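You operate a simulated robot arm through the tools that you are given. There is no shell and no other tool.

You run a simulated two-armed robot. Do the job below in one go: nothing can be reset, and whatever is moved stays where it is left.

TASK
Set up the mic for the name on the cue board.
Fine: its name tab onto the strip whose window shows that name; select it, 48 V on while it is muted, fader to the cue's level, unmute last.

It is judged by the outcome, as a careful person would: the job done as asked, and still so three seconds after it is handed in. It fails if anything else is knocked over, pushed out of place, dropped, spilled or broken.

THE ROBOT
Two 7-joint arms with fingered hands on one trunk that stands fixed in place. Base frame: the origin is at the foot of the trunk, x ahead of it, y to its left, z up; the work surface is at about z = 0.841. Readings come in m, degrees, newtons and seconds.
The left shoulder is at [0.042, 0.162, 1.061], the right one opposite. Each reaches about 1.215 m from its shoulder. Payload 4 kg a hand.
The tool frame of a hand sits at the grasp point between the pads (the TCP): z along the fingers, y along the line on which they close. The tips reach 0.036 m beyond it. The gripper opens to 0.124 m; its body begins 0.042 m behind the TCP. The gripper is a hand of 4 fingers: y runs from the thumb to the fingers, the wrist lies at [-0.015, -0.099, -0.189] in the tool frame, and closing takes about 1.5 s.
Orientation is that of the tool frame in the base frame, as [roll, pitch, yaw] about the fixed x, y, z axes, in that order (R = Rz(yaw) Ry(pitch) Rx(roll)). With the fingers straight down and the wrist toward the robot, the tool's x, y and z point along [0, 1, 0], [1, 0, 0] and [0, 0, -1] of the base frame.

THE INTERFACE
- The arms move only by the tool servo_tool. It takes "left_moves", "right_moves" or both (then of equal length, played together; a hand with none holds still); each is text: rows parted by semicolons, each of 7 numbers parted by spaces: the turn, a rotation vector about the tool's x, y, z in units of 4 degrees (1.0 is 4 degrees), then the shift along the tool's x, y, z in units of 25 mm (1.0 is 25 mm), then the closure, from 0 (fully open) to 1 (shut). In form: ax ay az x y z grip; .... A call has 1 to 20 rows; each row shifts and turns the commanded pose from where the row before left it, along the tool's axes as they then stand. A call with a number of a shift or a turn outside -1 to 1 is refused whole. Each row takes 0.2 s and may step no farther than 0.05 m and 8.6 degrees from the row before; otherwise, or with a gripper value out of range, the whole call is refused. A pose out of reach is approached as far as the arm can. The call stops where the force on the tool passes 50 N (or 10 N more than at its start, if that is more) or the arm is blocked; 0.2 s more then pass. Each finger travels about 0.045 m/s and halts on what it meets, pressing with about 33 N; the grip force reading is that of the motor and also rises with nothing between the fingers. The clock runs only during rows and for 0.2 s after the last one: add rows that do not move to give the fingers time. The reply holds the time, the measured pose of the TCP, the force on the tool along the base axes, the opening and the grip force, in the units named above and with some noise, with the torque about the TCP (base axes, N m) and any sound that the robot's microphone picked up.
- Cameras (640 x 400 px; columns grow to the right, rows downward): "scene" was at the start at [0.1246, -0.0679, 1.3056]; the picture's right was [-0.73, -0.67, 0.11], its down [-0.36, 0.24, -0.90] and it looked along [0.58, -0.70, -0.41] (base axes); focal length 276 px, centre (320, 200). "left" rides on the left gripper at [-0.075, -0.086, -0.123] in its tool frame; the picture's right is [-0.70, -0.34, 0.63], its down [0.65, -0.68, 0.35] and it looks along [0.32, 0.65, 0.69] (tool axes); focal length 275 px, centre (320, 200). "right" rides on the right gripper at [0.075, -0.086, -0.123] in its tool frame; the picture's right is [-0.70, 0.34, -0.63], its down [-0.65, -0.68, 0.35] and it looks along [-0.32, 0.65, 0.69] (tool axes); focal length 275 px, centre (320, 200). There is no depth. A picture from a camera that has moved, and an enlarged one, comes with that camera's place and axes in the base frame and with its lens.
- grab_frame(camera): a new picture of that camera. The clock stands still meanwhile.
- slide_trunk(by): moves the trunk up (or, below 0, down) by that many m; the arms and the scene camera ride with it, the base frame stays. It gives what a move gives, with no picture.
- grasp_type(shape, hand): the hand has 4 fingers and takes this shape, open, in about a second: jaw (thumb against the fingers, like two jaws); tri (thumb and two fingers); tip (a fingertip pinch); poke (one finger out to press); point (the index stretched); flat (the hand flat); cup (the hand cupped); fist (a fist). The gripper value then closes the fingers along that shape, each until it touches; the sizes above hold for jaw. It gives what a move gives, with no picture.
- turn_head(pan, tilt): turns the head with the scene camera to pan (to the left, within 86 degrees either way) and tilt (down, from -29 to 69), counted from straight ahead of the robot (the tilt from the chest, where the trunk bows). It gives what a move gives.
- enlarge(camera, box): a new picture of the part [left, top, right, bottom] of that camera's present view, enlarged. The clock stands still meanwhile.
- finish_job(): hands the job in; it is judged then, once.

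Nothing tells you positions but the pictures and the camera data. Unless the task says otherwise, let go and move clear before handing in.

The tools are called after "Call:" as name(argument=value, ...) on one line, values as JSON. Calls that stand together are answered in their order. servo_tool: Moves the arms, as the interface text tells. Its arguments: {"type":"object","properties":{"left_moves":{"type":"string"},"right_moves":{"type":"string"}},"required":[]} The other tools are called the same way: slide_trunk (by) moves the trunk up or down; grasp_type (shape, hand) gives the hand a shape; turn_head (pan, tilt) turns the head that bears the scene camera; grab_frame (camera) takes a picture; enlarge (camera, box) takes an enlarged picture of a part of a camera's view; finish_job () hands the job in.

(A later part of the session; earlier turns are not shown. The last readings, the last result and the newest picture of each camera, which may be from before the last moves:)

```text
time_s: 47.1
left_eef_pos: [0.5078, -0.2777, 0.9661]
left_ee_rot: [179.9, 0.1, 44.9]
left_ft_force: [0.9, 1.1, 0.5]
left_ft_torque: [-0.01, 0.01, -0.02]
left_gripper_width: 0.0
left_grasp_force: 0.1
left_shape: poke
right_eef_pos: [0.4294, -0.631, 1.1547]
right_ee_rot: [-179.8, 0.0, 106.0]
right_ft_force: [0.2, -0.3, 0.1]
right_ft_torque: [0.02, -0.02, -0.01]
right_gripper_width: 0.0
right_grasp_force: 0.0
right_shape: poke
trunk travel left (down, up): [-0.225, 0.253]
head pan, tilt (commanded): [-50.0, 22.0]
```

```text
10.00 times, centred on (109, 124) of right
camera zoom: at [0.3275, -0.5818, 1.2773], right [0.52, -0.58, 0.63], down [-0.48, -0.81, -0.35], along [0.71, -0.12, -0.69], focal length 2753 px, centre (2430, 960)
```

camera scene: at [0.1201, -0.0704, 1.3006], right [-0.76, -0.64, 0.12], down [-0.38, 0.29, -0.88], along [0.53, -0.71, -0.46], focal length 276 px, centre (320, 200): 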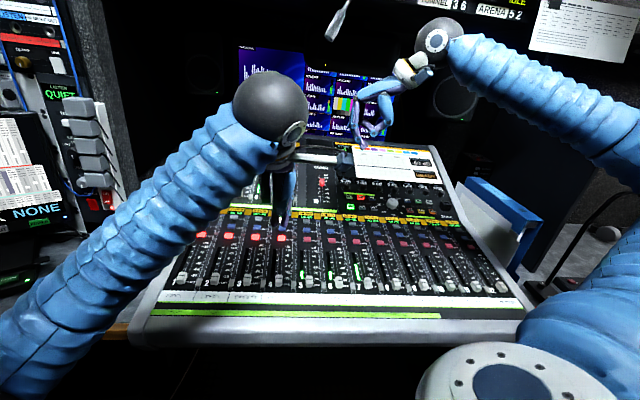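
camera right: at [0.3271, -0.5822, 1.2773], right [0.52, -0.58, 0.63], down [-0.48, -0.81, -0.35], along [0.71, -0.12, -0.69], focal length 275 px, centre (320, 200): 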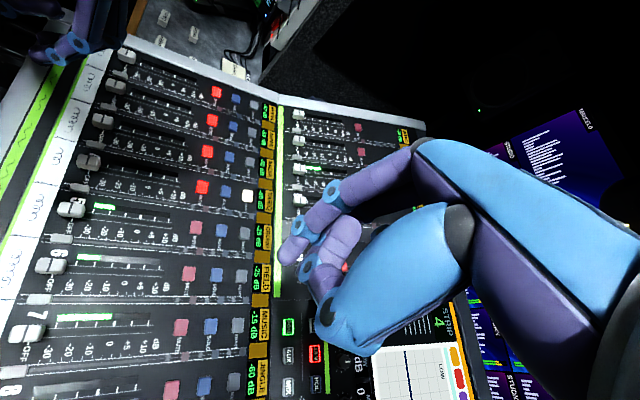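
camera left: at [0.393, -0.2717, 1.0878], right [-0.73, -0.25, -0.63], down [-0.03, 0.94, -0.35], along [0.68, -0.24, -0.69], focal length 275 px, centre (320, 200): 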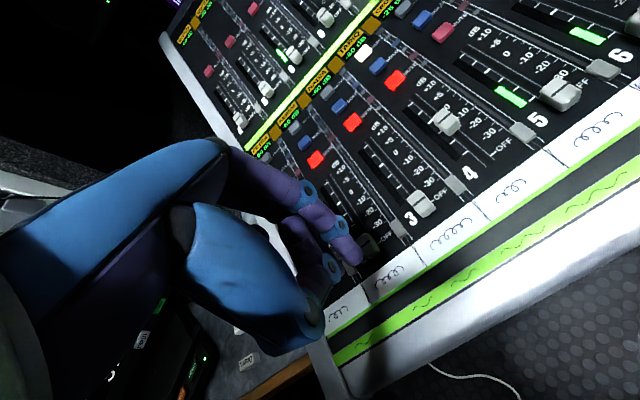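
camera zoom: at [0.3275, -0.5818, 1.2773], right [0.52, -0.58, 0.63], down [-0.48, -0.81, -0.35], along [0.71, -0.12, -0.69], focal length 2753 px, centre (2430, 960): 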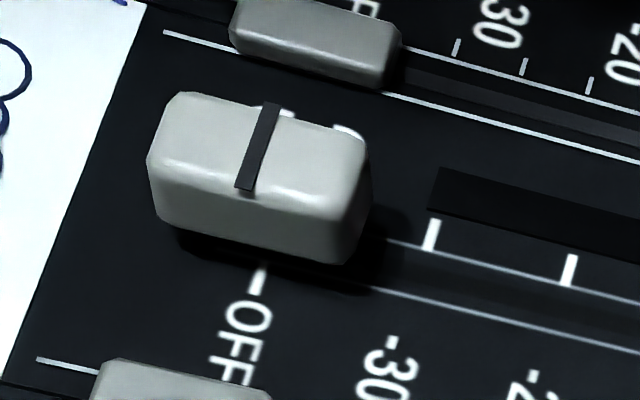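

Measured against strips 3 and 5 resting at OFF, strip 4's knob sits about 4 mm below −10 (≈ −12 dB). I'll return the finger behind the knob and push 4 mm further.

Call:
servo_tool(left_moves="0 0 0 -1 0.44 0 0;0 0 0 -1 0.44 0 0;0 0 0 -1 0.44 0 0;0 0 0 -1 0.44 0 0;0 0 0 -0.8 0.44 0 0;0 0 0 0 0 1 0;0 0 0 0 0 1 0;0 0 0 0 0 1 0;0 0 0 0 0 0.5 0;0 0 0 0 0 0.3 0;0 0 0 0 0.2 0 0;0 0 0 0 0.2 0 0;0 0 0 0 0.2 0 0;0 0 0 0 0.2 0 0;0 0 0 0 0.08 -0.007 0;0 0 0 0 0.08 -0.007 0")

Call:
enlarge(camera="right", box=[110, 145, 170, 185])

```text
time_s: 50.5
left_eef_pos: [0.4834, -0.4127, 0.8672]
left_ee_rot: [-179.9, -0.4, 45.5]
left_ft_force: [-2.6, 1.3, 0.5]
left_ft_torque: [0.0, -0.05, -0.01]
left_gripper_width: 0.0001
left_grasp_force: 0.1
left_shape: poke
right_eef_pos: [0.4306, -0.6304, 1.1567]
right_ee_rot: [-179.9, 0.0, 106.0]
right_ft_force: [0.6, -0.2, -0.2]
right_ft_torque: [-0.02, -0.03, 0.01]
right_gripper_width: 0.0001
right_grasp_force: 0.0
right_shape: poke
trunk travel left (down, up): [-0.225, 0.253]
head pan, tilt (commanded): [-50.0, 22.0]
```

```text
10.00 times, centred on (140, 165) of right
camera zoom: at [0.3272, -0.582, 1.2773], right [0.52, -0.58, 0.63], down [-0.48, -0.81, -0.35], along [0.71, -0.12, -0.69], focal length 2753 px, centre (2120, 550)
```

zoom: 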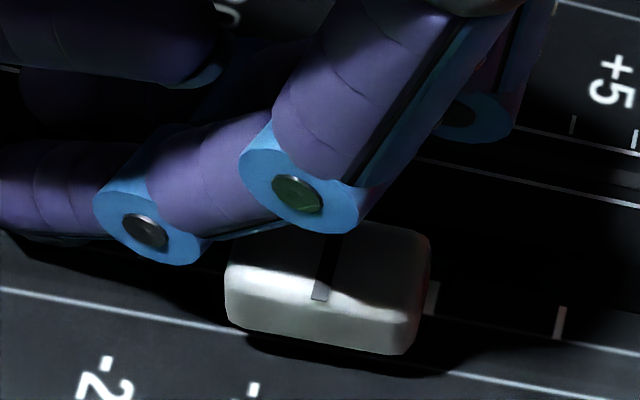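

The knob moved more than intended (about 10 mm) because the hand settled lower. Let me re-read the pose before correcting.

Call:
servo_tool(left_moves="0 0 0 0 0 0 0;0 0 0 0 0 0 0")

Call:
grab_frame(camera="left")

Call:
grab_frame(camera="right")

```text
time_s: 51.1
left_eef_pos: [0.4849, -0.414, 0.8671]
left_ee_rot: [-179.8, -0.4, 45.7]
left_ft_force: [-0.3, 1.0, 0.2]
left_ft_torque: [-0.02, 0.01, 0.02]
left_gripper_width: 0.0
left_grasp_force: 0.1
left_shape: poke
right_eef_pos: [0.4296, -0.6306, 1.1556]
right_ee_rot: [-179.9, 0.0, 106.0]
right_ft_force: [1.8, 0.2, 0.0]
right_ft_torque: [-0.02, 0.01, 0.03]
right_gripper_width: 0.0
right_grasp_force: 0.1
right_shape: poke
trunk travel left (down, up): [-0.225, 0.253]
head pan, tilt (commanded): [-50.0, 22.0]
```

```text
taken
camera left: at [0.3699, -0.4091, 0.9889], right [-0.73, -0.26, -0.64], down [-0.03, 0.94, -0.34], along [0.69, -0.22, -0.69], focal length 275 px, centre (320, 200)
```

left: 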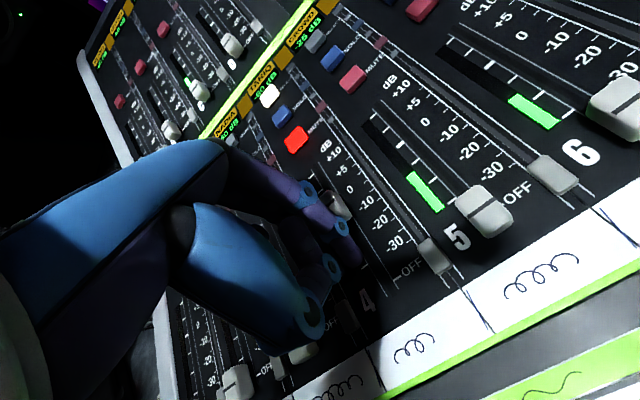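

```text
taken
camera right: at [0.3272, -0.5819, 1.2774], right [0.52, -0.58, 0.63], down [-0.48, -0.81, -0.35], along [0.71, -0.12, -0.69], focal length 275 px, centre (320, 200)
```

right: 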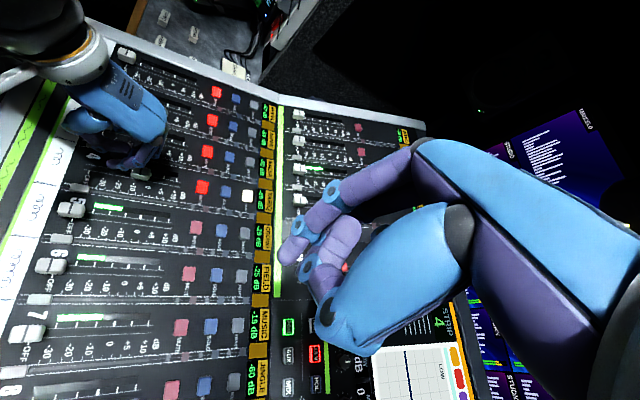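

Call:
servo_tool(left_moves="0 0 0 0 -0.4 0 0;0 0 0 0 -0.4 -0.5 0;0 0 0 0 0 -1 0;0 0 0 0 0 -1 0;0 0 0 0 0 -1 0;0 0 0 0.8 -0.5 -0.5 0;0 0 0 1 -0.5 0 0;0 0 0 1 -0.5 0 0;0 0 0 1 -0.5 0 0;0 0 0 1 0 0 0")

Call:
enlarge(camera="scene", box=[240, 240, 300, 290])

Call:
enlarge(camera="right", box=[110, 145, 170, 185])

Call:
enlarge(camera="scene", box=[272, 244, 308, 280])

```text
time_s: 53.3
left_eef_pos: [0.5136, -0.2854, 0.9723]
left_ee_rot: [-179.9, 0.0, 45.0]
left_ft_force: [-0.4, 0.4, 0.2]
left_ft_torque: [0.01, 0.02, 0.01]
left_gripper_width: 0.0
left_grasp_force: 0.0
left_shape: poke
right_eef_pos: [0.43, -0.63, 1.155]
right_ee_rot: [-179.9, 0.0, 106.0]
right_ft_force: [-0.1, 0.7, -0.7]
right_ft_torque: [-0.03, 0.01, 0.02]
right_gripper_width: 0.0003
right_grasp_force: 0.0
right_shape: poke
trunk travel left (down, up): [-0.225, 0.253]
head pan, tilt (commanded): [-50.0, 22.0]
```

```text
8.00 times, centred on (270, 265) of scene
camera zoom: at [0.1206, -0.0701, 1.3006], right [-0.76, -0.64, 0.12], down [-0.38, 0.29, -0.88], along [0.53, -0.71, -0.46], focal length 2209 px, centre (720, -320)
```

zoom: 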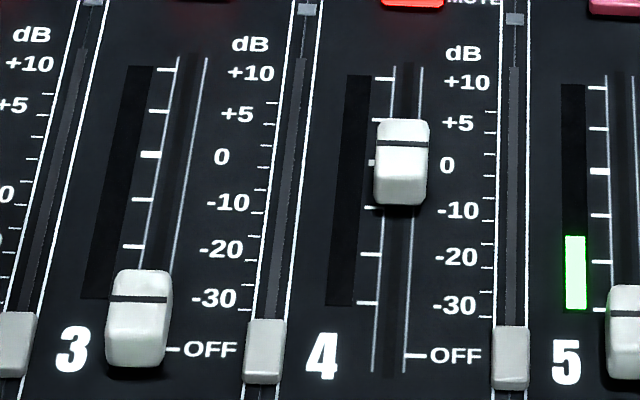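

```text
10.00 times, centred on (140, 165) of right
camera zoom: at [0.3274, -0.5819, 1.2773], right [0.52, -0.58, 0.63], down [-0.48, -0.81, -0.35], along [0.71, -0.12, -0.69], focal length 2753 px, centre (2120, 550)
```

zoom: 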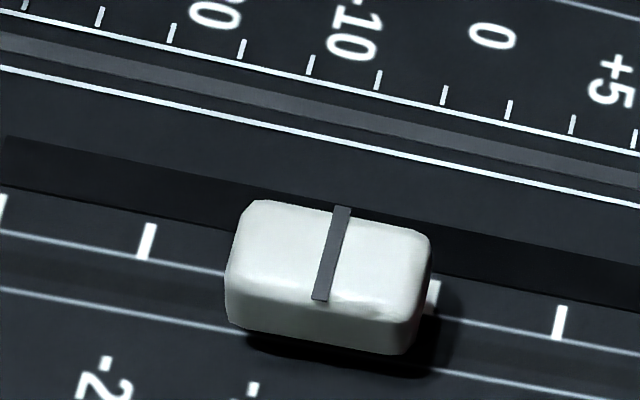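

```text
11.11 times, centred on (290, 262) of scene
camera zoom: at [0.1206, -0.0701, 1.3006], right [-0.76, -0.64, 0.12], down [-0.38, 0.29, -0.88], along [0.53, -0.71, -0.46], focal length 3068 px, centre (653, -489)
```

zoom: 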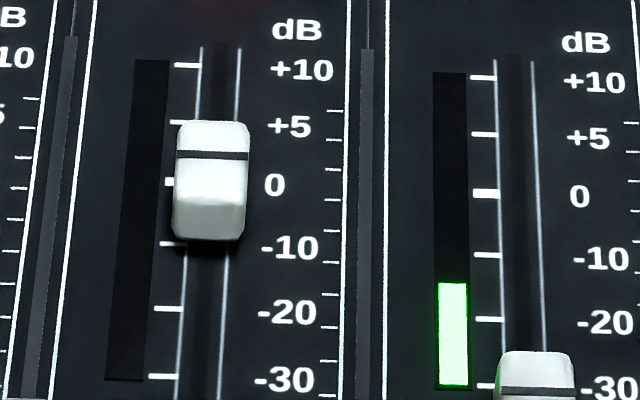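

Now the knob is about 6.6 mm above −10 (≈ −6.4 dB), with other strips unchanged. I'll bring the finger to the far side of the knob and nudge it back, checking position and arm clearance first.

Call:
servo_tool(left_moves="0 0 0 -0.803 0.917 0 0;0 0 0 -0.803 0.917 0 0;0 0 0 -0.803 0.917 0 0;0 0 0 -0.803 0.917 0 0;0 0 0 -0.803 0.917 0 0;0 0 0 -0.803 0.917 0 0;0 0 0 0 0 0.8 0;0 0 0 0 0 0.8 0;0 0 0 0 0 0.4 0;0 0 0 0 0 0 0")

Call:
grab_frame(camera="scene")

Call:
enlarge(camera="right", box=[70, 110, 190, 190])

Call:
enlarge(camera="left", box=[280, 180, 440, 310])

```text
time_s: 55.5
left_eef_pos: [0.5252, -0.4662, 0.9223]
left_ee_rot: [-179.9, 0.0, 45.1]
left_ft_force: [-0.6, 0.1, -1.5]
left_ft_torque: [0.0, 0.01, -0.02]
left_gripper_width: 0.0
left_grasp_force: 0.0
left_shape: poke
right_eef_pos: [0.4292, -0.6308, 1.1558]
right_ee_rot: [-180.0, -0.1, 105.9]
right_ft_force: [-0.5, -1.5, 0.0]
right_ft_torque: [-0.02, -0.03, -0.01]
right_gripper_width: 0.0001
right_grasp_force: 0.1
right_shape: poke
trunk travel left (down, up): [-0.225, 0.253]
head pan, tilt (commanded): [-50.0, 22.0]
```

```text
taken
camera scene: at [0.1203, -0.0703, 1.3006], right [-0.76, -0.64, 0.12], down [-0.38, 0.29, -0.88], along [0.53, -0.71, -0.46], focal length 276 px, centre (320, 200)
```

scene: 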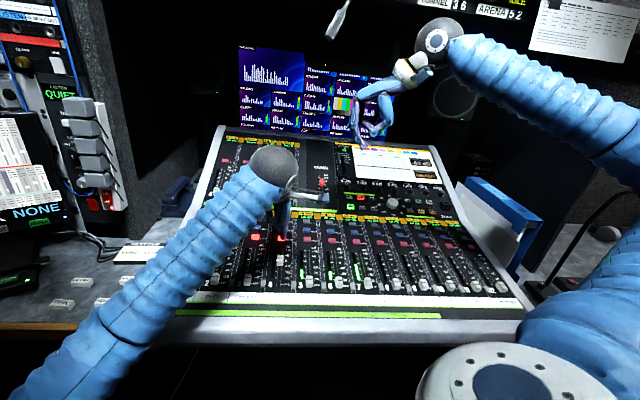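

```text
5.00 times, centred on (130, 150) of right
camera zoom: at [0.3272, -0.5821, 1.2773], right [0.52, -0.58, 0.63], down [-0.48, -0.81, -0.35], along [0.71, -0.12, -0.69], focal length 1376 px, centre (1270, 450)
```

zoom: 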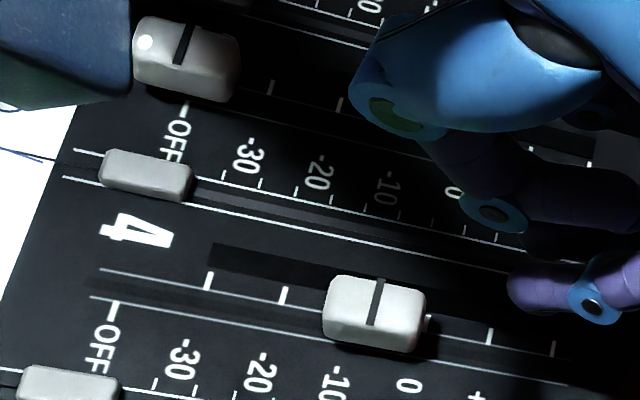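

```text
3.08 times, centred on (360, 245) of left
camera zoom: at [0.4111, -0.4606, 1.044], right [-0.73, -0.25, -0.63], down [-0.03, 0.94, -0.35], along [0.68, -0.24, -0.69], focal length 847 px, centre (197, 62)
```

zoom: 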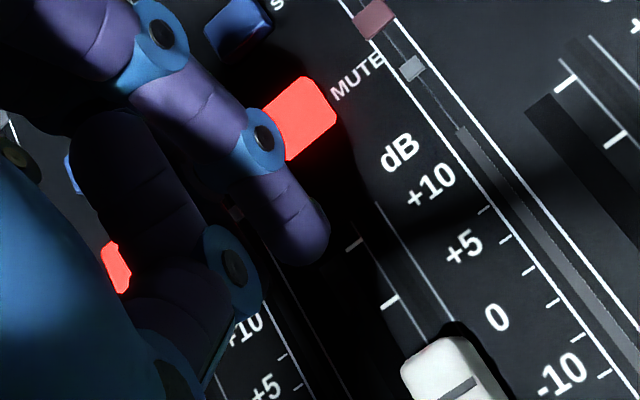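

Call:
servo_tool(left_moves="0 0 0 0 0 0.7 0;0 0 0 0 0 0.6 0;0 0 0 0 0 0.4 0;0 0 0 0 0 0.22 0;0 0 0 0 0 0 0")

Call:
enlarge(camera="right", box=[90, 125, 190, 195])

Call:
enlarge(camera="left", box=[280, 180, 440, 310])

```text
time_s: 56.7
left_eef_pos: [0.5244, -0.4658, 0.8738]
left_ee_rot: [179.9, 0.1, 45.1]
left_ft_force: [0.1, -0.6, 0.6]
left_ft_torque: [-0.03, -0.02, 0.01]
left_gripper_width: 0.0002
left_grasp_force: 0.0
left_shape: poke
right_eef_pos: [0.43, -0.6292, 1.1559]
right_ee_rot: [-179.9, 0.1, 105.9]
right_ft_force: [0.2, 0.1, -0.1]
right_ft_torque: [0.0, 0.0, -0.01]
right_gripper_width: 0.0
right_grasp_force: 0.0
right_shape: poke
trunk travel left (down, up): [-0.225, 0.253]
head pan, tilt (commanded): [-50.0, 22.0]
```

```text
5.71 times, centred on (140, 160) of right
camera zoom: at [0.3273, -0.582, 1.2773], right [0.52, -0.58, 0.63], down [-0.48, -0.81, -0.35], along [0.71, -0.12, -0.69], focal length 1573 px, centre (1349, 429)
```

zoom: 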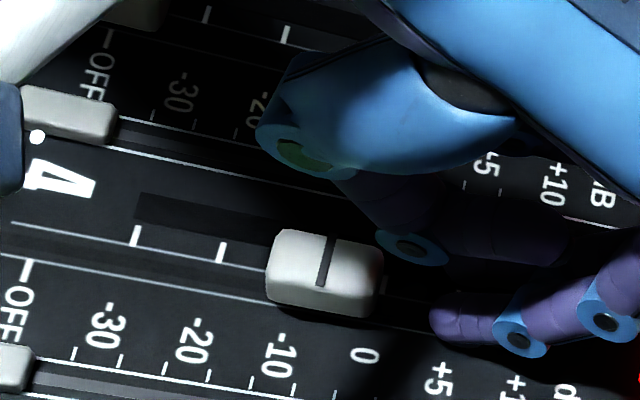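

```text
3.08 times, centred on (360, 245) of left
camera zoom: at [0.4109, -0.46, 0.996], right [-0.73, -0.26, -0.63], down [-0.03, 0.94, -0.35], along [0.68, -0.24, -0.69], focal length 847 px, centre (197, 62)
```

zoom: 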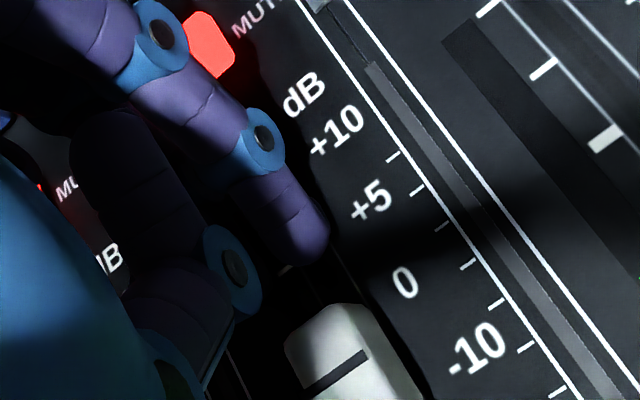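

Call:
servo_tool(left_moves="0 0 0 0 -0.2 0 0;0 0 0 0 -0.2 0 0;0 0 0 0 -0.16 0.01 0;0 0 0 0 0 0 0")

Call:
enlarge(camera="right", box=[110, 145, 170, 185])

```text
time_s: 57.7
left_eef_pos: [0.5144, -0.4568, 0.8728]
left_ee_rot: [180.0, -0.1, 45.1]
left_ft_force: [0.1, -1.0, 0.1]
left_ft_torque: [-0.02, -0.01, 0.01]
left_gripper_width: 0.0
left_grasp_force: 0.1
left_shape: poke
right_eef_pos: [0.431, -0.6291, 1.1549]
right_ee_rot: [-180.0, -0.1, 106.0]
right_ft_force: [0.4, -0.5, -0.4]
right_ft_torque: [-0.01, -0.03, 0.0]
right_gripper_width: 0.0002
right_grasp_force: 0.1
right_shape: poke
trunk travel left (down, up): [-0.225, 0.253]
head pan, tilt (commanded): [-50.0, 22.0]
```

```text
10.00 times, centred on (140, 165) of right
camera zoom: at [0.3273, -0.582, 1.2773], right [0.52, -0.58, 0.63], down [-0.48, -0.81, -0.35], along [0.71, -0.12, -0.69], focal length 2753 px, centre (2120, 550)
```

zoom: 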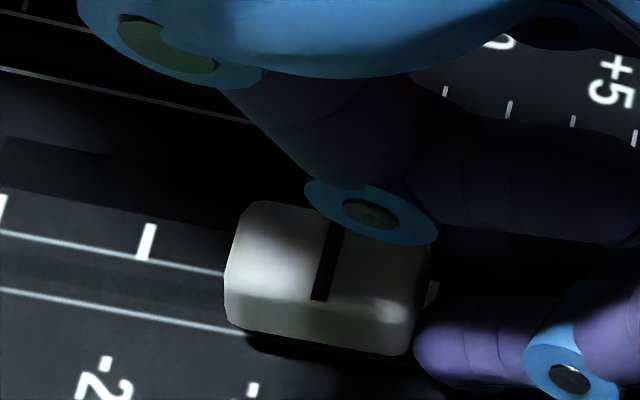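

Call:
servo_tool(left_moves="0 0 0 0 -0.12 0.01 0;0 0 0 0 -0.12 0.01 0;0 0 0 0 0 0 0")

Call:
enlarge(camera="right", box=[110, 145, 170, 185])

```text
time_s: 58.5
left_eef_pos: [0.5102, -0.4525, 0.8718]
left_ee_rot: [-179.9, 0.0, 45.2]
left_ft_force: [-0.1, -0.5, -0.2]
left_ft_torque: [-0.03, 0.0, 0.02]
left_gripper_width: 0.0
left_grasp_force: 0.1
left_shape: poke
right_eef_pos: [0.4296, -0.6299, 1.1562]
right_ee_rot: [-180.0, 0.0, 105.9]
right_ft_force: [0.9, 0.4, 0.7]
right_ft_torque: [-0.02, -0.02, -0.02]
right_gripper_width: 0.0001
right_grasp_force: 0.1
right_shape: poke
trunk travel left (down, up): [-0.225, 0.253]
head pan, tilt (commanded): [-50.0, 22.0]
```

```text
10.00 times, centred on (140, 165) of right
camera zoom: at [0.3273, -0.5821, 1.2773], right [0.52, -0.58, 0.63], down [-0.48, -0.81, -0.35], along [0.71, -0.12, -0.69], focal length 2753 px, centre (2120, 550)
```

zoom: 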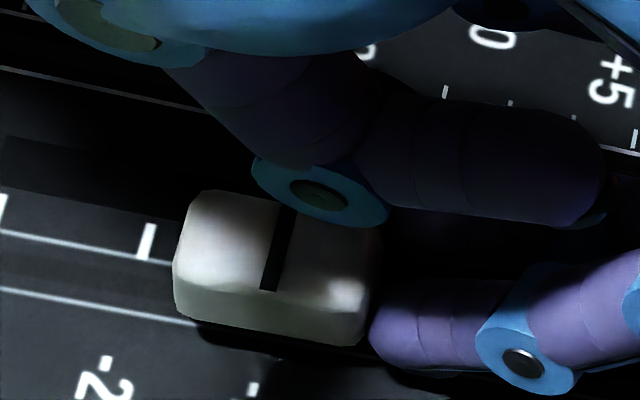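

The knob moved back about 6.8 mm. I'll back the finger off, lift clear and check the scale.

Call:
servo_tool(left_moves="0 0 0 0 0.3 0 0;0 0 0 0 0.2 -0.6 0;0 0 0 0 0 -1 0;0 0 0 0 0 -1 0;0 0 0 0 0 -1 0;0 0 0 0 0 -0.4 0;0 0 0 0.803 -0.917 0 0;0 0 0 0.803 -0.917 0 0;0 0 0 0.803 -0.917 0 0;0 0 0 0.803 -0.917 0 0;0 0 0 0.803 -0.917 0 0;0 0 0 0.803 -0.917 0 0")

Call:
enlarge(camera="scene", box=[240, 240, 300, 290])

Call:
enlarge(camera="scene", box=[272, 244, 308, 280])

Call:
enlarge(camera="right", box=[110, 145, 170, 185])

Call:
enlarge(camera="right", box=[70, 110, 190, 190])

```text
time_s: 61.1
left_eef_pos: [0.5064, -0.2785, 0.9742]
left_ee_rot: [180.0, 0.1, 45.0]
left_ft_force: [-0.1, 0.2, -0.5]
left_ft_torque: [-0.04, 0.02, -0.03]
left_gripper_width: 0.0
left_grasp_force: 0.0
left_shape: poke
right_eef_pos: [0.4302, -0.6306, 1.1555]
right_ee_rot: [-179.9, -0.1, 106.0]
right_ft_force: [-1.1, 1.4, 0.1]
right_ft_torque: [-0.02, -0.03, -0.01]
right_gripper_width: 0.0002
right_grasp_force: 0.1
right_shape: poke
trunk travel left (down, up): [-0.225, 0.253]
head pan, tilt (commanded): [-50.0, 22.0]
```

```text
8.00 times, centred on (270, 265) of scene
camera zoom: at [0.1205, -0.0697, 1.3006], right [-0.76, -0.64, 0.12], down [-0.38, 0.29, -0.88], along [0.53, -0.71, -0.46], focal length 2209 px, centre (720, -320)
```

zoom: 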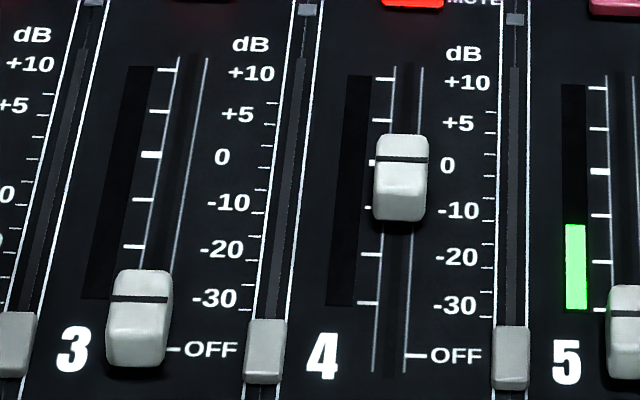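

```text
11.11 times, centred on (290, 262) of scene
camera zoom: at [0.1205, -0.0697, 1.3006], right [-0.76, -0.64, 0.12], down [-0.38, 0.29, -0.88], along [0.53, -0.71, -0.46], focal length 3068 px, centre (653, -489)
```

zoom: 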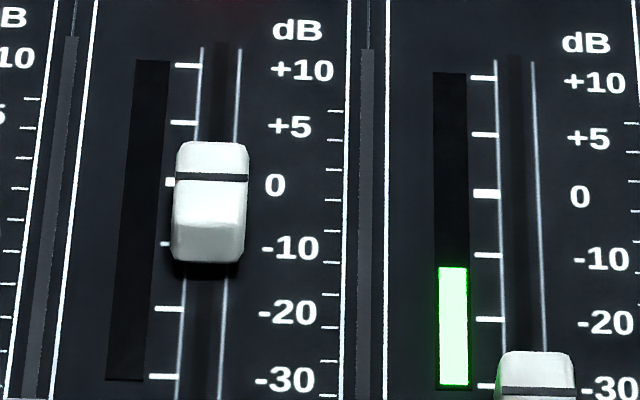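

```text
10.00 times, centred on (140, 165) of right
camera zoom: at [0.3272, -0.5815, 1.2776], right [0.52, -0.58, 0.63], down [-0.48, -0.81, -0.35], along [0.71, -0.12, -0.69], focal length 2753 px, centre (2120, 550)
```

zoom: 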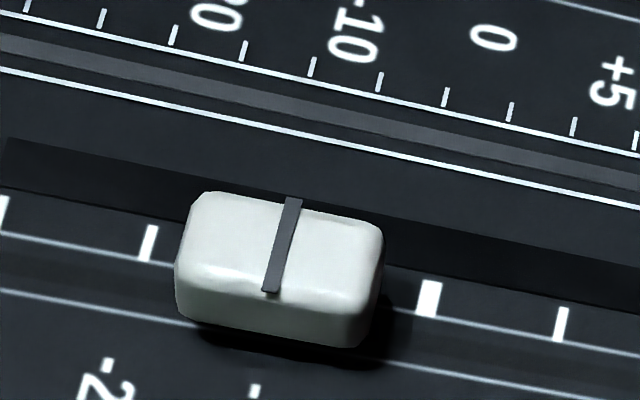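

```text
5.00 times, centred on (130, 150) of right
camera zoom: at [0.3272, -0.5815, 1.2776], right [0.52, -0.58, 0.63], down [-0.48, -0.81, -0.35], along [0.71, -0.12, -0.69], focal length 1376 px, centre (1270, 450)
```

zoom: 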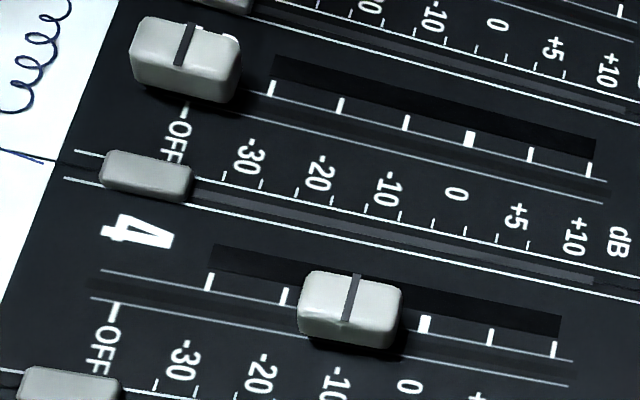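

By the scene camera the fader is now within about half a mm of −10. To confirm without parallax I'll look straight down with the right camera. First the left hand goes back over the tabs and takes the pinch shape.

Call:
servo_tool(left_moves="0 0 0 0 0 -1 0;0 0 0 0 0 -1 0;0 0 0 0 0 -1 0;0 0 0 0.948 0.216 0 0;0 0 0 0.948 0.216 0 0;0 0 0 0.948 0.216 0 0;0 0 0 0.948 0.216 0 0;0 0 0 0.948 0.216 0 0;0 0 0 0.948 0.216 0 0;0 0 0 0.948 0.216 0 0;0 0 0 0.948 0.216 0 0;0 0 0 0.948 0.216 0 0;0 0 0 0.948 0.216 0 0;0 0 0 0.948 0.216 0 0;0 0 0 0.948 0.216 0 0;0 0 0 0.948 0.216 0 0;0 0 0 0.948 0.216 0 0;0 0 0 0.948 0.216 0 0;0 0 0 0.948 0.216 0 0")

Call:
servo_tool(right_moves="0 0 0 0.622 0.889 0 0;0 0 0 0.622 0.889 0 0;0 0 0 0.622 0.889 0 0;0 0 0 0.622 0.889 0 0;0 0 0 0.622 0.889 0 0;0 0 0 0.622 0.889 0 0;0 0 0 0.622 0.889 0 0;0 0 0 0.622 0.889 0 0")

Call:
grab_frame(camera="right")

Call:
grasp_type(hand="left", shape="tip")

```text
time_s: 65.1
left_eef_pos: [0.838, -0.0721, 1.0457]
left_ee_rot: [-179.9, -0.1, 45.0]
left_ft_force: [-0.1, -0.5, 0.1]
left_ft_torque: [0.01, 0.02, -0.03]
left_gripper_width: 0.0001
left_grasp_force: 0.1
left_shape: poke
right_eef_pos: [0.4289, -0.6306, 1.1552]
right_ee_rot: [-179.9, 0.0, 106.0]
right_ft_force: [-0.3, 0.3, 0.2]
right_ft_torque: [-0.03, -0.05, 0.01]
right_gripper_width: 0.0002
right_grasp_force: 0.0
right_shape: poke
trunk travel left (down, up): [-0.225, 0.253]
head pan, tilt (commanded): [-50.0, 22.0]
```

```text
time_s: 66.9
left_eef_pos: [0.8376, -0.0721, 1.0457]
left_ee_rot: [-179.9, 0.0, 45.0]
left_ft_force: [0.2, -0.2, 0.5]
left_ft_torque: [0.01, 0.03, 0.02]
left_gripper_width: 0.0
left_grasp_force: 0.0
left_shape: poke
right_eef_pos: [0.5642, -0.4613, 1.1544]
right_ee_rot: [-179.9, 0.0, 105.9]
right_ft_force: [0.0, 0.0, 0.1]
right_ft_torque: [0.01, -0.01, -0.01]
right_gripper_width: 0.0002
right_grasp_force: 0.0
right_shape: poke
trunk travel left (down, up): [-0.225, 0.253]
head pan, tilt (commanded): [-50.0, 22.0]
```

```text
taken
camera right: at [0.4619, -0.4125, 1.2758], right [0.52, -0.58, 0.63], down [-0.48, -0.81, -0.34], along [0.71, -0.12, -0.69], focal length 275 px, centre (320, 200)
```

right: 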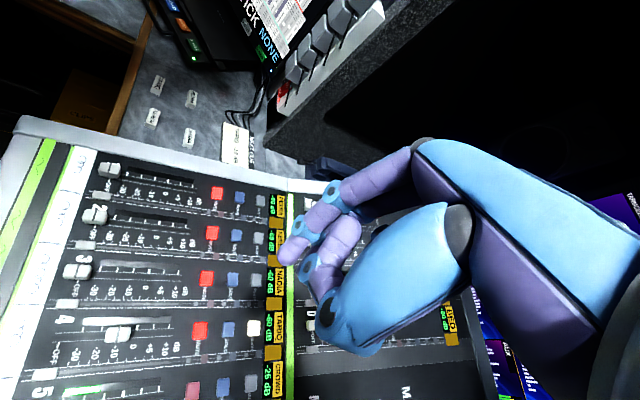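

```text
time_s: 67.8
left_eef_pos: [0.8369, -0.0716, 1.0462]
left_ee_rot: [179.9, -0.1, 45.1]
left_ft_force: [-0.2, 0.2, -0.2]
left_ft_torque: [0.0, 0.01, 0.03]
left_gripper_width: 0.1235
left_grasp_force: 0.1
left_shape: tip
right_eef_pos: [0.5634, -0.4619, 1.1539]
right_ee_rot: [-180.0, 0.1, 106.0]
right_ft_force: [-0.1, 0.4, -0.4]
right_ft_torque: [-0.01, 0.0, 0.01]
right_gripper_width: 0.0
right_grasp_force: 0.1
right_shape: poke
trunk travel left (down, up): [-0.225, 0.253]
head pan, tilt (commanded): [-50.0, 22.0]
```

Call:
enlarge(camera="right", box=[40, 295, 200, 375])

Call:
enlarge(camera="right", box=[88, 310, 152, 350])

Call:
enlarge(camera="right", box=[50, 250, 114, 290])

```text
4.00 times, centred on (120, 335) of right
camera zoom: at [0.4609, -0.413, 1.2761], right [0.52, -0.58, 0.63], down [-0.48, -0.81, -0.35], along [0.71, -0.12, -0.69], focal length 1101 px, centre (1120, -340)
```

zoom: 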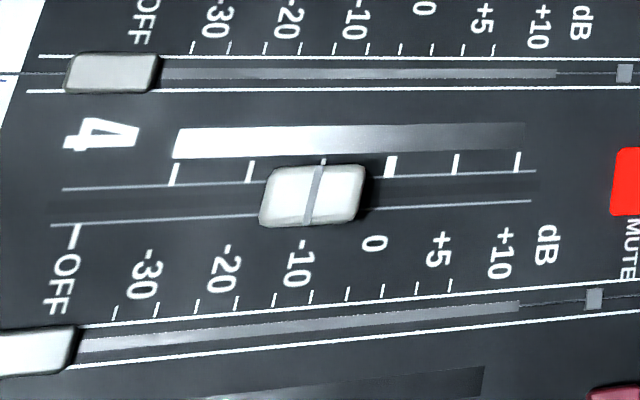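

```text
10.00 times, centred on (120, 330) of right
camera zoom: at [0.4609, -0.413, 1.2761], right [0.52, -0.58, 0.63], down [-0.48, -0.81, -0.35], along [0.71, -0.12, -0.69], focal length 2753 px, centre (2320, -1100)
```

zoom: 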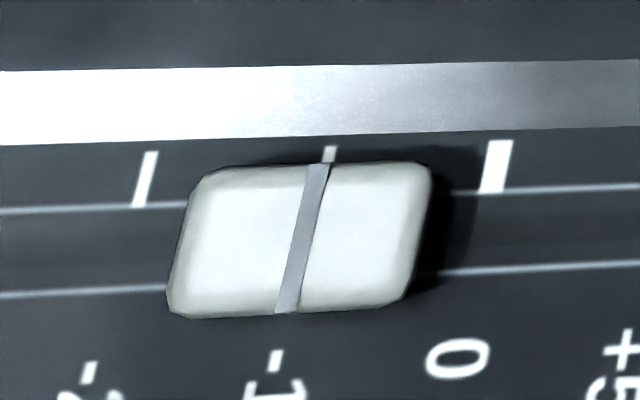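

```text
10.00 times, centred on (82, 270) of right
camera zoom: at [0.4609, -0.413, 1.2761], right [0.52, -0.58, 0.63], down [-0.48, -0.81, -0.35], along [0.71, -0.12, -0.69], focal length 2753 px, centre (2700, -500)
```

zoom: 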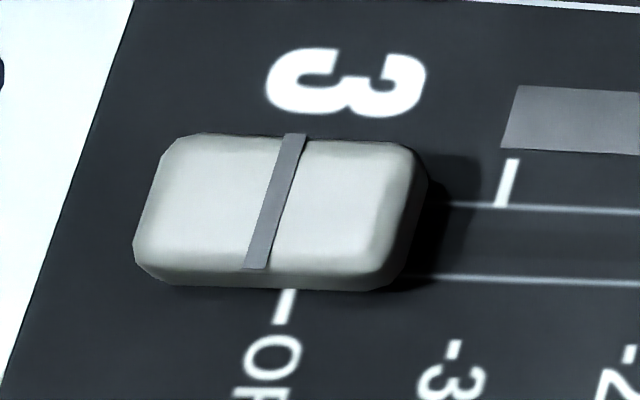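

From straight above, the knob's line nearly overlays the −10 tick. To remove the remaining parallax I'll shift the camera so strip 3's OFF mark takes the same place, and compare its resting knob directly.

Call:
servo_tool(right_moves="0 0 0 0.82 0.349 0.088 0;0 0 0 0.82 0.349 0.088 0;0 0 0 0.82 0.349 0.088 0;0 0 0 0.82 0.349 0.088 0;0 0 0 0 0 0 0")

Call:
enlarge(camera="right", box=[88, 310, 152, 350])

Call:
enlarge(camera="right", box=[40, 295, 200, 375])

```text
time_s: 69.0
left_eef_pos: [0.837, -0.0727, 1.0471]
left_ee_rot: [179.9, 0.1, 45.2]
left_ft_force: [-0.1, -0.4, -0.6]
left_ft_torque: [0.02, 0.01, 0.0]
left_gripper_width: 0.124
left_grasp_force: 0.1
left_shape: tip
right_eef_pos: [0.5783, -0.3736, 1.1467]
right_ee_rot: [180.0, 0.0, 106.0]
right_ft_force: [-0.1, -0.7, -0.7]
right_ft_torque: [0.0, 0.0, 0.03]
right_gripper_width: 0.0001
right_grasp_force: 0.1
right_shape: poke
trunk travel left (down, up): [-0.225, 0.253]
head pan, tilt (commanded): [-50.0, 22.0]
```

```text
10.00 times, centred on (120, 330) of right
camera zoom: at [0.4754, -0.3253, 1.2684], right [0.52, -0.58, 0.63], down [-0.48, -0.81, -0.35], along [0.71, -0.12, -0.69], focal length 2753 px, centre (2320, -1100)
```

zoom: 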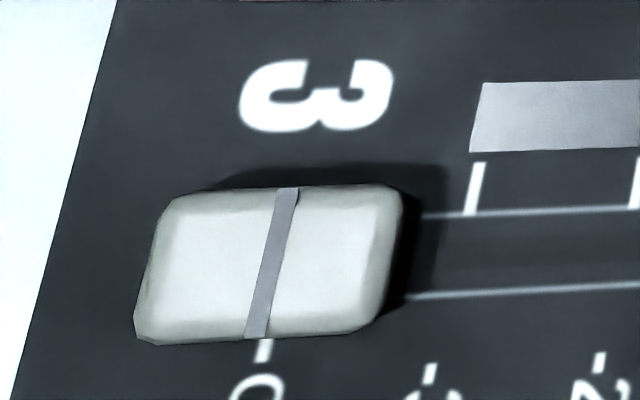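

```text
4.00 times, centred on (120, 335) of right
camera zoom: at [0.4754, -0.3253, 1.2684], right [0.52, -0.58, 0.63], down [-0.48, -0.81, -0.35], along [0.71, -0.12, -0.69], focal length 1101 px, centre (1120, -340)
```

zoom: 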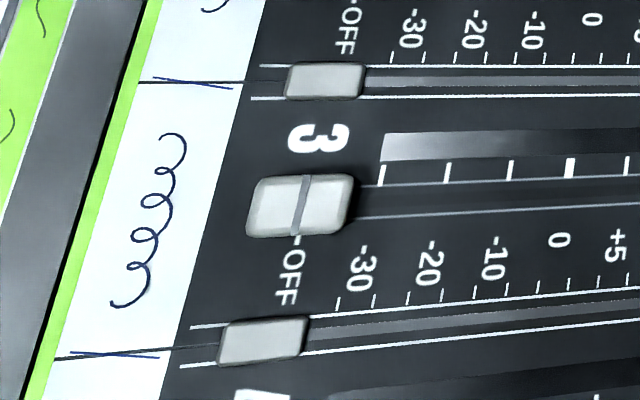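

The comparison puts the fader within about 0.8 mm of −10 (roughly −9.7 dB), which I accept. Now for the tab: the left hand partly closes its pinch and lowers over the TARIQ tab for a closer look. The right hand backs away from strip 3.

Call:
servo_tool(left_moves="0 0 0 0 0 0 0.62;0 0 0 0 0 1 0.62;0 0 0 0 0 1 0.62;0 0 0 0 0 1 0.62;0 0 0 0 0 1 0.62;0 0 0 0 0 1 0.62;0 0 0 0 0 1 0.62;0 0 0 0 0 1 0.62;0 0 0 0 0 1 0.62;0 0 0 0 0 0 0.62", right_moves="0 0 0 -0.82 -0.6 -0.2 0;0 0 0 -0.82 -0.6 -0.2 0;0 0 0 -0.82 -0.6 -0.2 0;0 0 0 -0.82 -0.6 0 0;0 0 0 -0.82 -0.6 0 0;0 0 0 -0.82 -0.6 0 0;0 0 0 -0.82 -0.6 0 0;0 0 0 -0.82 -0.6 0 0;0 0 0 -0.82 -0.6 0 0;0 0 0 0 0 0 0")

Call:
grab_frame(camera="left")

Call:
grab_frame(camera="scene")

Call:
grab_frame(camera="right")

```text
time_s: 71.2
left_eef_pos: [0.8364, -0.0773, 0.8493]
left_ee_rot: [180.0, -0.3, 44.9]
left_ft_force: [0.2, 0.1, -0.3]
left_ft_torque: [0.03, -0.04, 0.02]
left_gripper_width: 0.049
left_grasp_force: 0.0
left_shape: tip
right_eef_pos: [0.4967, -0.5927, 1.1587]
right_ee_rot: [179.9, -0.2, 105.9]
right_ft_force: [0.0, -0.2, 0.3]
right_ft_torque: [0.02, -0.02, 0.0]
right_gripper_width: 0.0
right_grasp_force: 0.1
right_shape: poke
trunk travel left (down, up): [-0.225, 0.253]
head pan, tilt (commanded): [-50.0, 22.0]
```

```text
taken
camera left: at [0.7231, -0.071, 0.972], right [-0.73, -0.25, -0.64], down [-0.02, 0.94, -0.34], along [0.68, -0.23, -0.69], focal length 275 px, centre (320, 200)
```

left: 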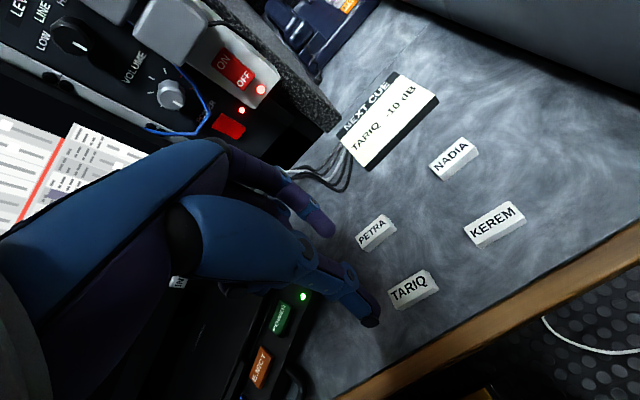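

```text
taken
camera scene: at [0.1202, -0.0759, 1.3006], right [-0.76, -0.64, 0.11], down [-0.38, 0.29, -0.88], along [0.53, -0.71, -0.46], focal length 276 px, centre (320, 200)
```

scene: 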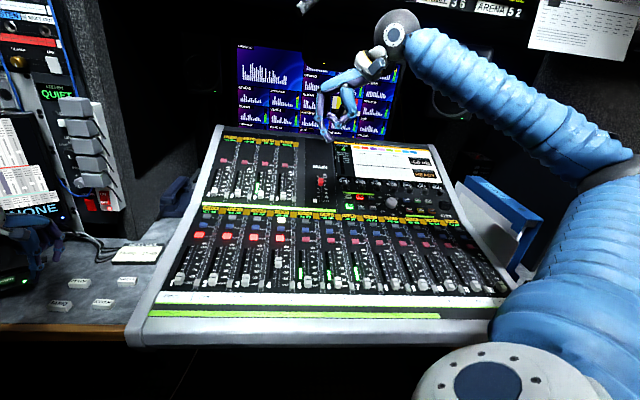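

```text
taken
camera right: at [0.3945, -0.5459, 1.2803], right [0.52, -0.58, 0.63], down [-0.48, -0.81, -0.35], along [0.71, -0.12, -0.69], focal length 275 px, centre (320, 200)
```

right: 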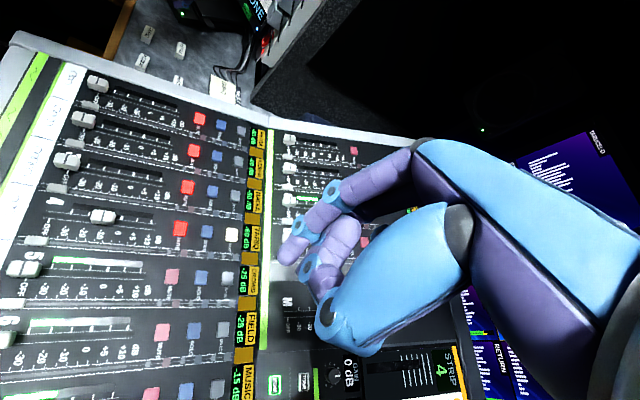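

Call:
servo_tool(left_moves="0 0 0 0 0 0 0.62;0 0 0 0 0 0 0.62;0 0 0 0 0 0 0.62")

Call:
enlarge(camera="left", box=[280, 180, 460, 340])

```text
time_s: 72.0
left_eef_pos: [0.8378, -0.0759, 0.8478]
left_ee_rot: [-179.7, -0.2, 45.1]
left_ft_force: [-0.6, -0.1, -0.2]
left_ft_torque: [0.01, 0.01, -0.02]
left_gripper_width: 0.0491
left_grasp_force: 0.1
left_shape: tip
right_eef_pos: [0.4989, -0.5947, 1.1581]
right_ee_rot: [-180.0, -0.3, 106.0]
right_ft_force: [1.1, -1.5, -0.1]
right_ft_torque: [-0.02, 0.01, -0.01]
right_gripper_width: 0.0001
right_grasp_force: 0.1
right_shape: poke
trunk travel left (down, up): [-0.225, 0.253]
head pan, tilt (commanded): [-50.0, 22.0]
```

```text
2.50 times, centred on (370, 260) of left
camera zoom: at [0.7242, -0.071, 0.9705], right [-0.73, -0.25, -0.64], down [-0.03, 0.94, -0.34], along [0.68, -0.23, -0.69], focal length 688 px, centre (195, 50)
```

zoom: 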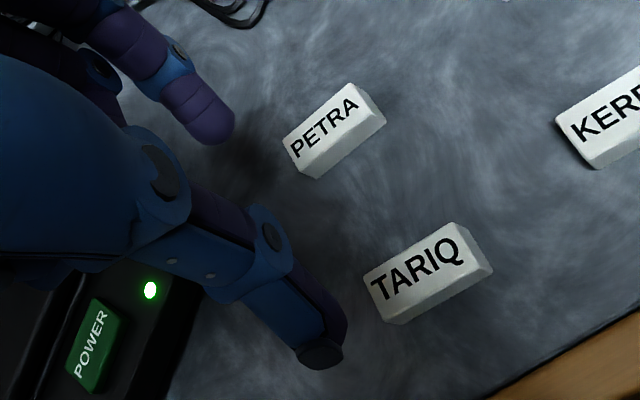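

The body seems to have shifted a few millimetres, so I want to see whether the left arm is touching anything. Turning the head to look.

Call:
turn_head(pan=-5, tilt=28)

Call:
grab_frame(camera="scene")

```text
time_s: 73.1
left_eef_pos: [0.8373, -0.0756, 0.848]
left_ee_rot: [-179.9, -0.2, 45.0]
left_ft_force: [-0.1, -0.6, 0.3]
left_ft_torque: [-0.01, 0.01, 0.03]
left_gripper_width: 0.0488
left_grasp_force: 0.0
left_shape: tip
right_eef_pos: [0.4979, -0.5941, 1.1579]
right_ee_rot: [-179.9, -0.2, 106.1]
right_ft_force: [0.2, 0.0, 0.2]
right_ft_torque: [0.02, 0.03, -0.01]
right_gripper_width: 0.0002
right_grasp_force: 0.0
right_shape: poke
trunk travel left (down, up): [-0.225, 0.253]
head pan, tilt (commanded): [-5.0, 28.0]
```

```text
taken
camera scene: at [0.1504, -0.0126, 1.2863], right [-0.09, -1.0, 0.01], down [-0.6, 0.05, -0.8], along [0.8, -0.07, -0.6], focal length 276 px, centre (320, 200)
```

scene: 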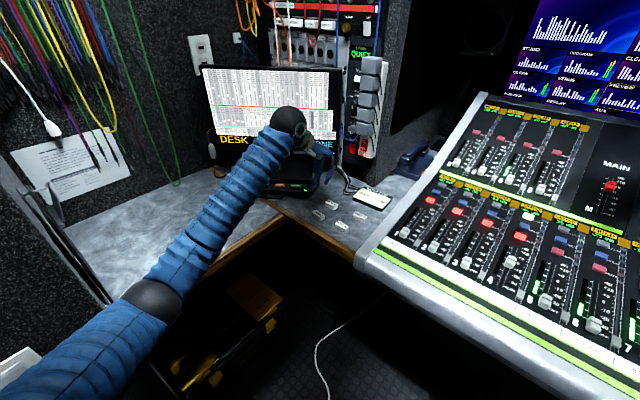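

No contact is visible; the arm hangs free. The tab is turned about 7° from the hand, so I'll turn the pinch to match and lower until the tips are just above the tab's height.

Call:
servo_tool(left_moves="0 0 0.9 0 0 0.5 0.62;0 0 0.87 0 0 0.5 0.62;0 0 0 0 0 0.8 0.62;0 0 0 0 0 0.8 0.62;0 0 0 0 0 0.6 0.62;0 0 0 0 0 0 0.62")

Call:
enlarge(camera="left", box=[280, 180, 460, 340])

Call:
enlarge(camera="scene", box=[260, 120, 400, 240])

```text
time_s: 74.5
left_eef_pos: [0.8346, -0.0789, 0.7707]
left_ee_rot: [-179.9, -0.2, 37.8]
left_ft_force: [-0.5, 0.5, -0.1]
left_ft_torque: [-0.03, -0.04, 0.02]
left_gripper_width: 0.0489
left_grasp_force: 0.1
left_shape: tip
right_eef_pos: [0.4946, -0.5956, 1.1588]
right_ee_rot: [179.8, -0.2, 105.9]
right_ft_force: [0.0, 0.2, 0.0]
right_ft_torque: [0.02, 0.01, -0.02]
right_gripper_width: 0.0002
right_grasp_force: 0.1
right_shape: poke
trunk travel left (down, up): [-0.225, 0.253]
head pan, tilt (commanded): [-5.0, 28.0]
```

```text
2.50 times, centred on (370, 260) of left
camera zoom: at [0.7215, -0.0595, 0.8925], right [-0.76, -0.16, -0.64], down [0.09, 0.94, -0.34], along [0.65, -0.32, -0.69], focal length 688 px, centre (195, 50)
```

zoom: 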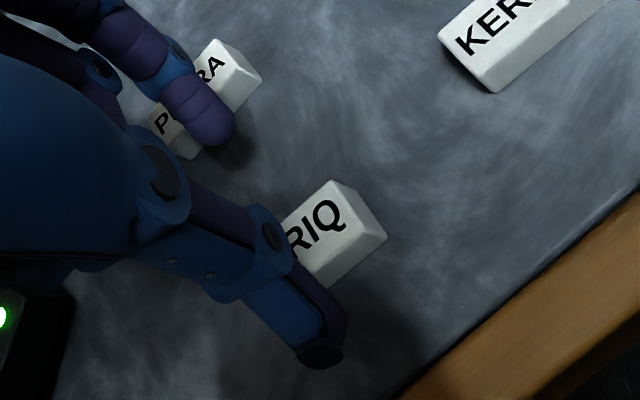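

```text
3.33 times, centred on (330, 180) of scene
camera zoom: at [0.1467, -0.0143, 1.2867], right [-0.09, -1.0, 0.01], down [-0.6, 0.05, -0.8], along [0.8, -0.07, -0.6], focal length 920 px, centre (287, 267)
```

zoom: 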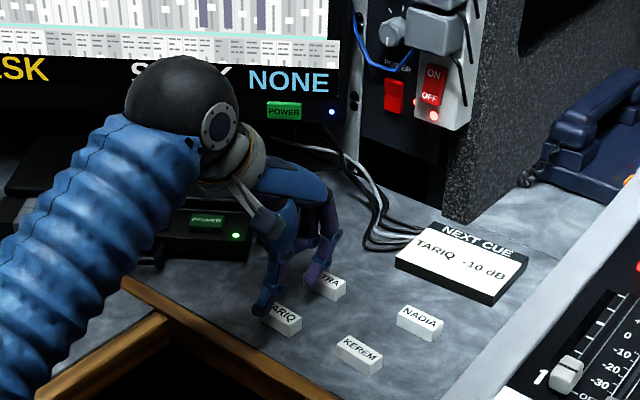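

The torso again shifted by ~3 mm as the left arm lowered, so I'll look at the left elbow area before going further.

Call:
turn_head(pan=35, tilt=45)

Call:
grab_frame(camera="scene")

```text
time_s: 75.6
left_eef_pos: [0.8338, -0.0797, 0.7714]
left_ee_rot: [-180.0, -0.2, 37.7]
left_ft_force: [-0.2, -0.3, -0.1]
left_ft_torque: [0.03, -0.03, -0.01]
left_gripper_width: 0.049
left_grasp_force: 0.1
left_shape: tip
right_eef_pos: [0.4942, -0.5959, 1.1589]
right_ee_rot: [179.8, -0.3, 106.0]
right_ft_force: [0.3, -0.2, 0.4]
right_ft_torque: [0.02, 0.01, 0.03]
right_gripper_width: 0.0
right_grasp_force: 0.1
right_shape: poke
trunk travel left (down, up): [-0.225, 0.253]
head pan, tilt (commanded): [35.0, 45.0]
```

```text
taken
camera scene: at [0.1187, 0.0406, 1.2651], right [0.57, -0.82, -0.09], down [-0.68, -0.4, -0.61], along [0.47, 0.41, -0.78], focal length 276 px, centre (320, 200)
```

scene: 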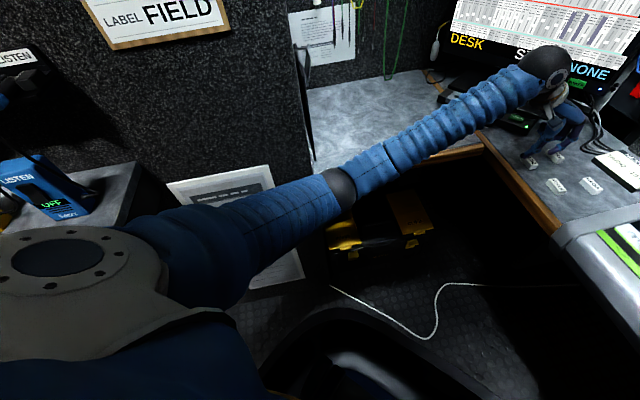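

Nothing is touching the arm; it is only slight body sway, and the tab is still centred between the tips. I'll lower the tips beside the tab in small steps, feeling for the desk.

Call:
servo_tool(left_moves="0 0 0 0 0 0.4 0.62;0 0 0 0 0 0.3 0.62;0 0 0 0 0 0.12 0.62;0 0 0 0 0 0 0.62")

Call:
turn_head(pan=-5, tilt=28)

Call:
enlarge(camera="scene", box=[290, 160, 370, 220])

Call:
enlarge(camera="left", box=[280, 180, 440, 320])

```text
time_s: 76.6
left_eef_pos: [0.8357, -0.0773, 0.7495]
left_ee_rot: [-179.9, -0.2, 37.9]
left_ft_force: [-0.4, -0.3, -0.7]
left_ft_torque: [0.03, 0.02, -0.02]
left_gripper_width: 0.0487
left_grasp_force: 0.0
left_shape: tip
right_eef_pos: [0.496, -0.5945, 1.1579]
right_ee_rot: [179.9, -0.2, 106.1]
right_ft_force: [0.1, -0.4, -0.5]
right_ft_torque: [0.02, 0.0, -0.01]
right_gripper_width: 0.0001
right_grasp_force: 0.0
right_shape: poke
trunk travel left (down, up): [-0.225, 0.253]
head pan, tilt (commanded): [35.0, 45.0]
```

```text
time_s: 77.7
left_eef_pos: [0.8343, -0.0766, 0.7486]
left_ee_rot: [-179.9, -0.2, 37.9]
left_ft_force: [0.0, -0.4, -0.5]
left_ft_torque: [-0.01, -0.02, -0.06]
left_gripper_width: 0.049
left_grasp_force: 0.0
left_shape: tip
right_eef_pos: [0.4952, -0.5943, 1.158]
right_ee_rot: [179.9, -0.3, 106.0]
right_ft_force: [0.6, 0.0, 0.2]
right_ft_torque: [-0.01, -0.03, 0.0]
right_gripper_width: 0.0
right_grasp_force: 0.0
right_shape: poke
trunk travel left (down, up): [-0.225, 0.253]
head pan, tilt (commanded): [-5.0, 28.0]
```

```text
6.67 times, centred on (330, 190) of scene
camera zoom: at [0.1475, -0.0126, 1.2865], right [-0.09, -1.0, 0.01], down [-0.6, 0.04, -0.8], along [0.8, -0.07, -0.6], focal length 1841 px, centre (253, 267)
```

zoom: 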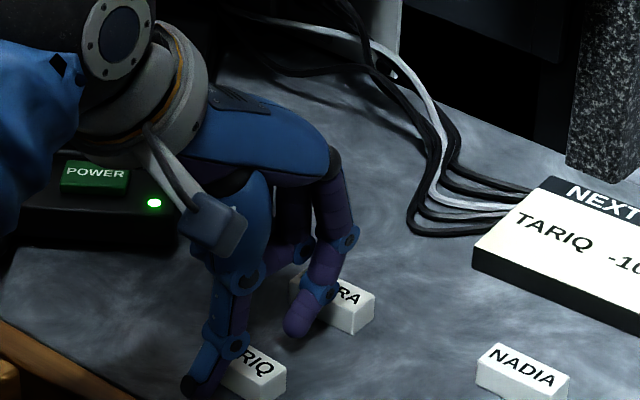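

```text
2.86 times, centred on (360, 250) of left
camera zoom: at [0.7229, -0.0567, 0.8711], right [-0.76, -0.16, -0.64], down [0.09, 0.94, -0.34], along [0.65, -0.32, -0.69], focal length 786 px, centre (206, 57)
```

zoom: 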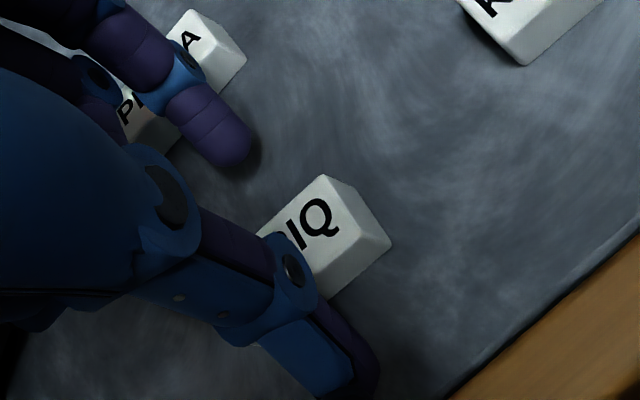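

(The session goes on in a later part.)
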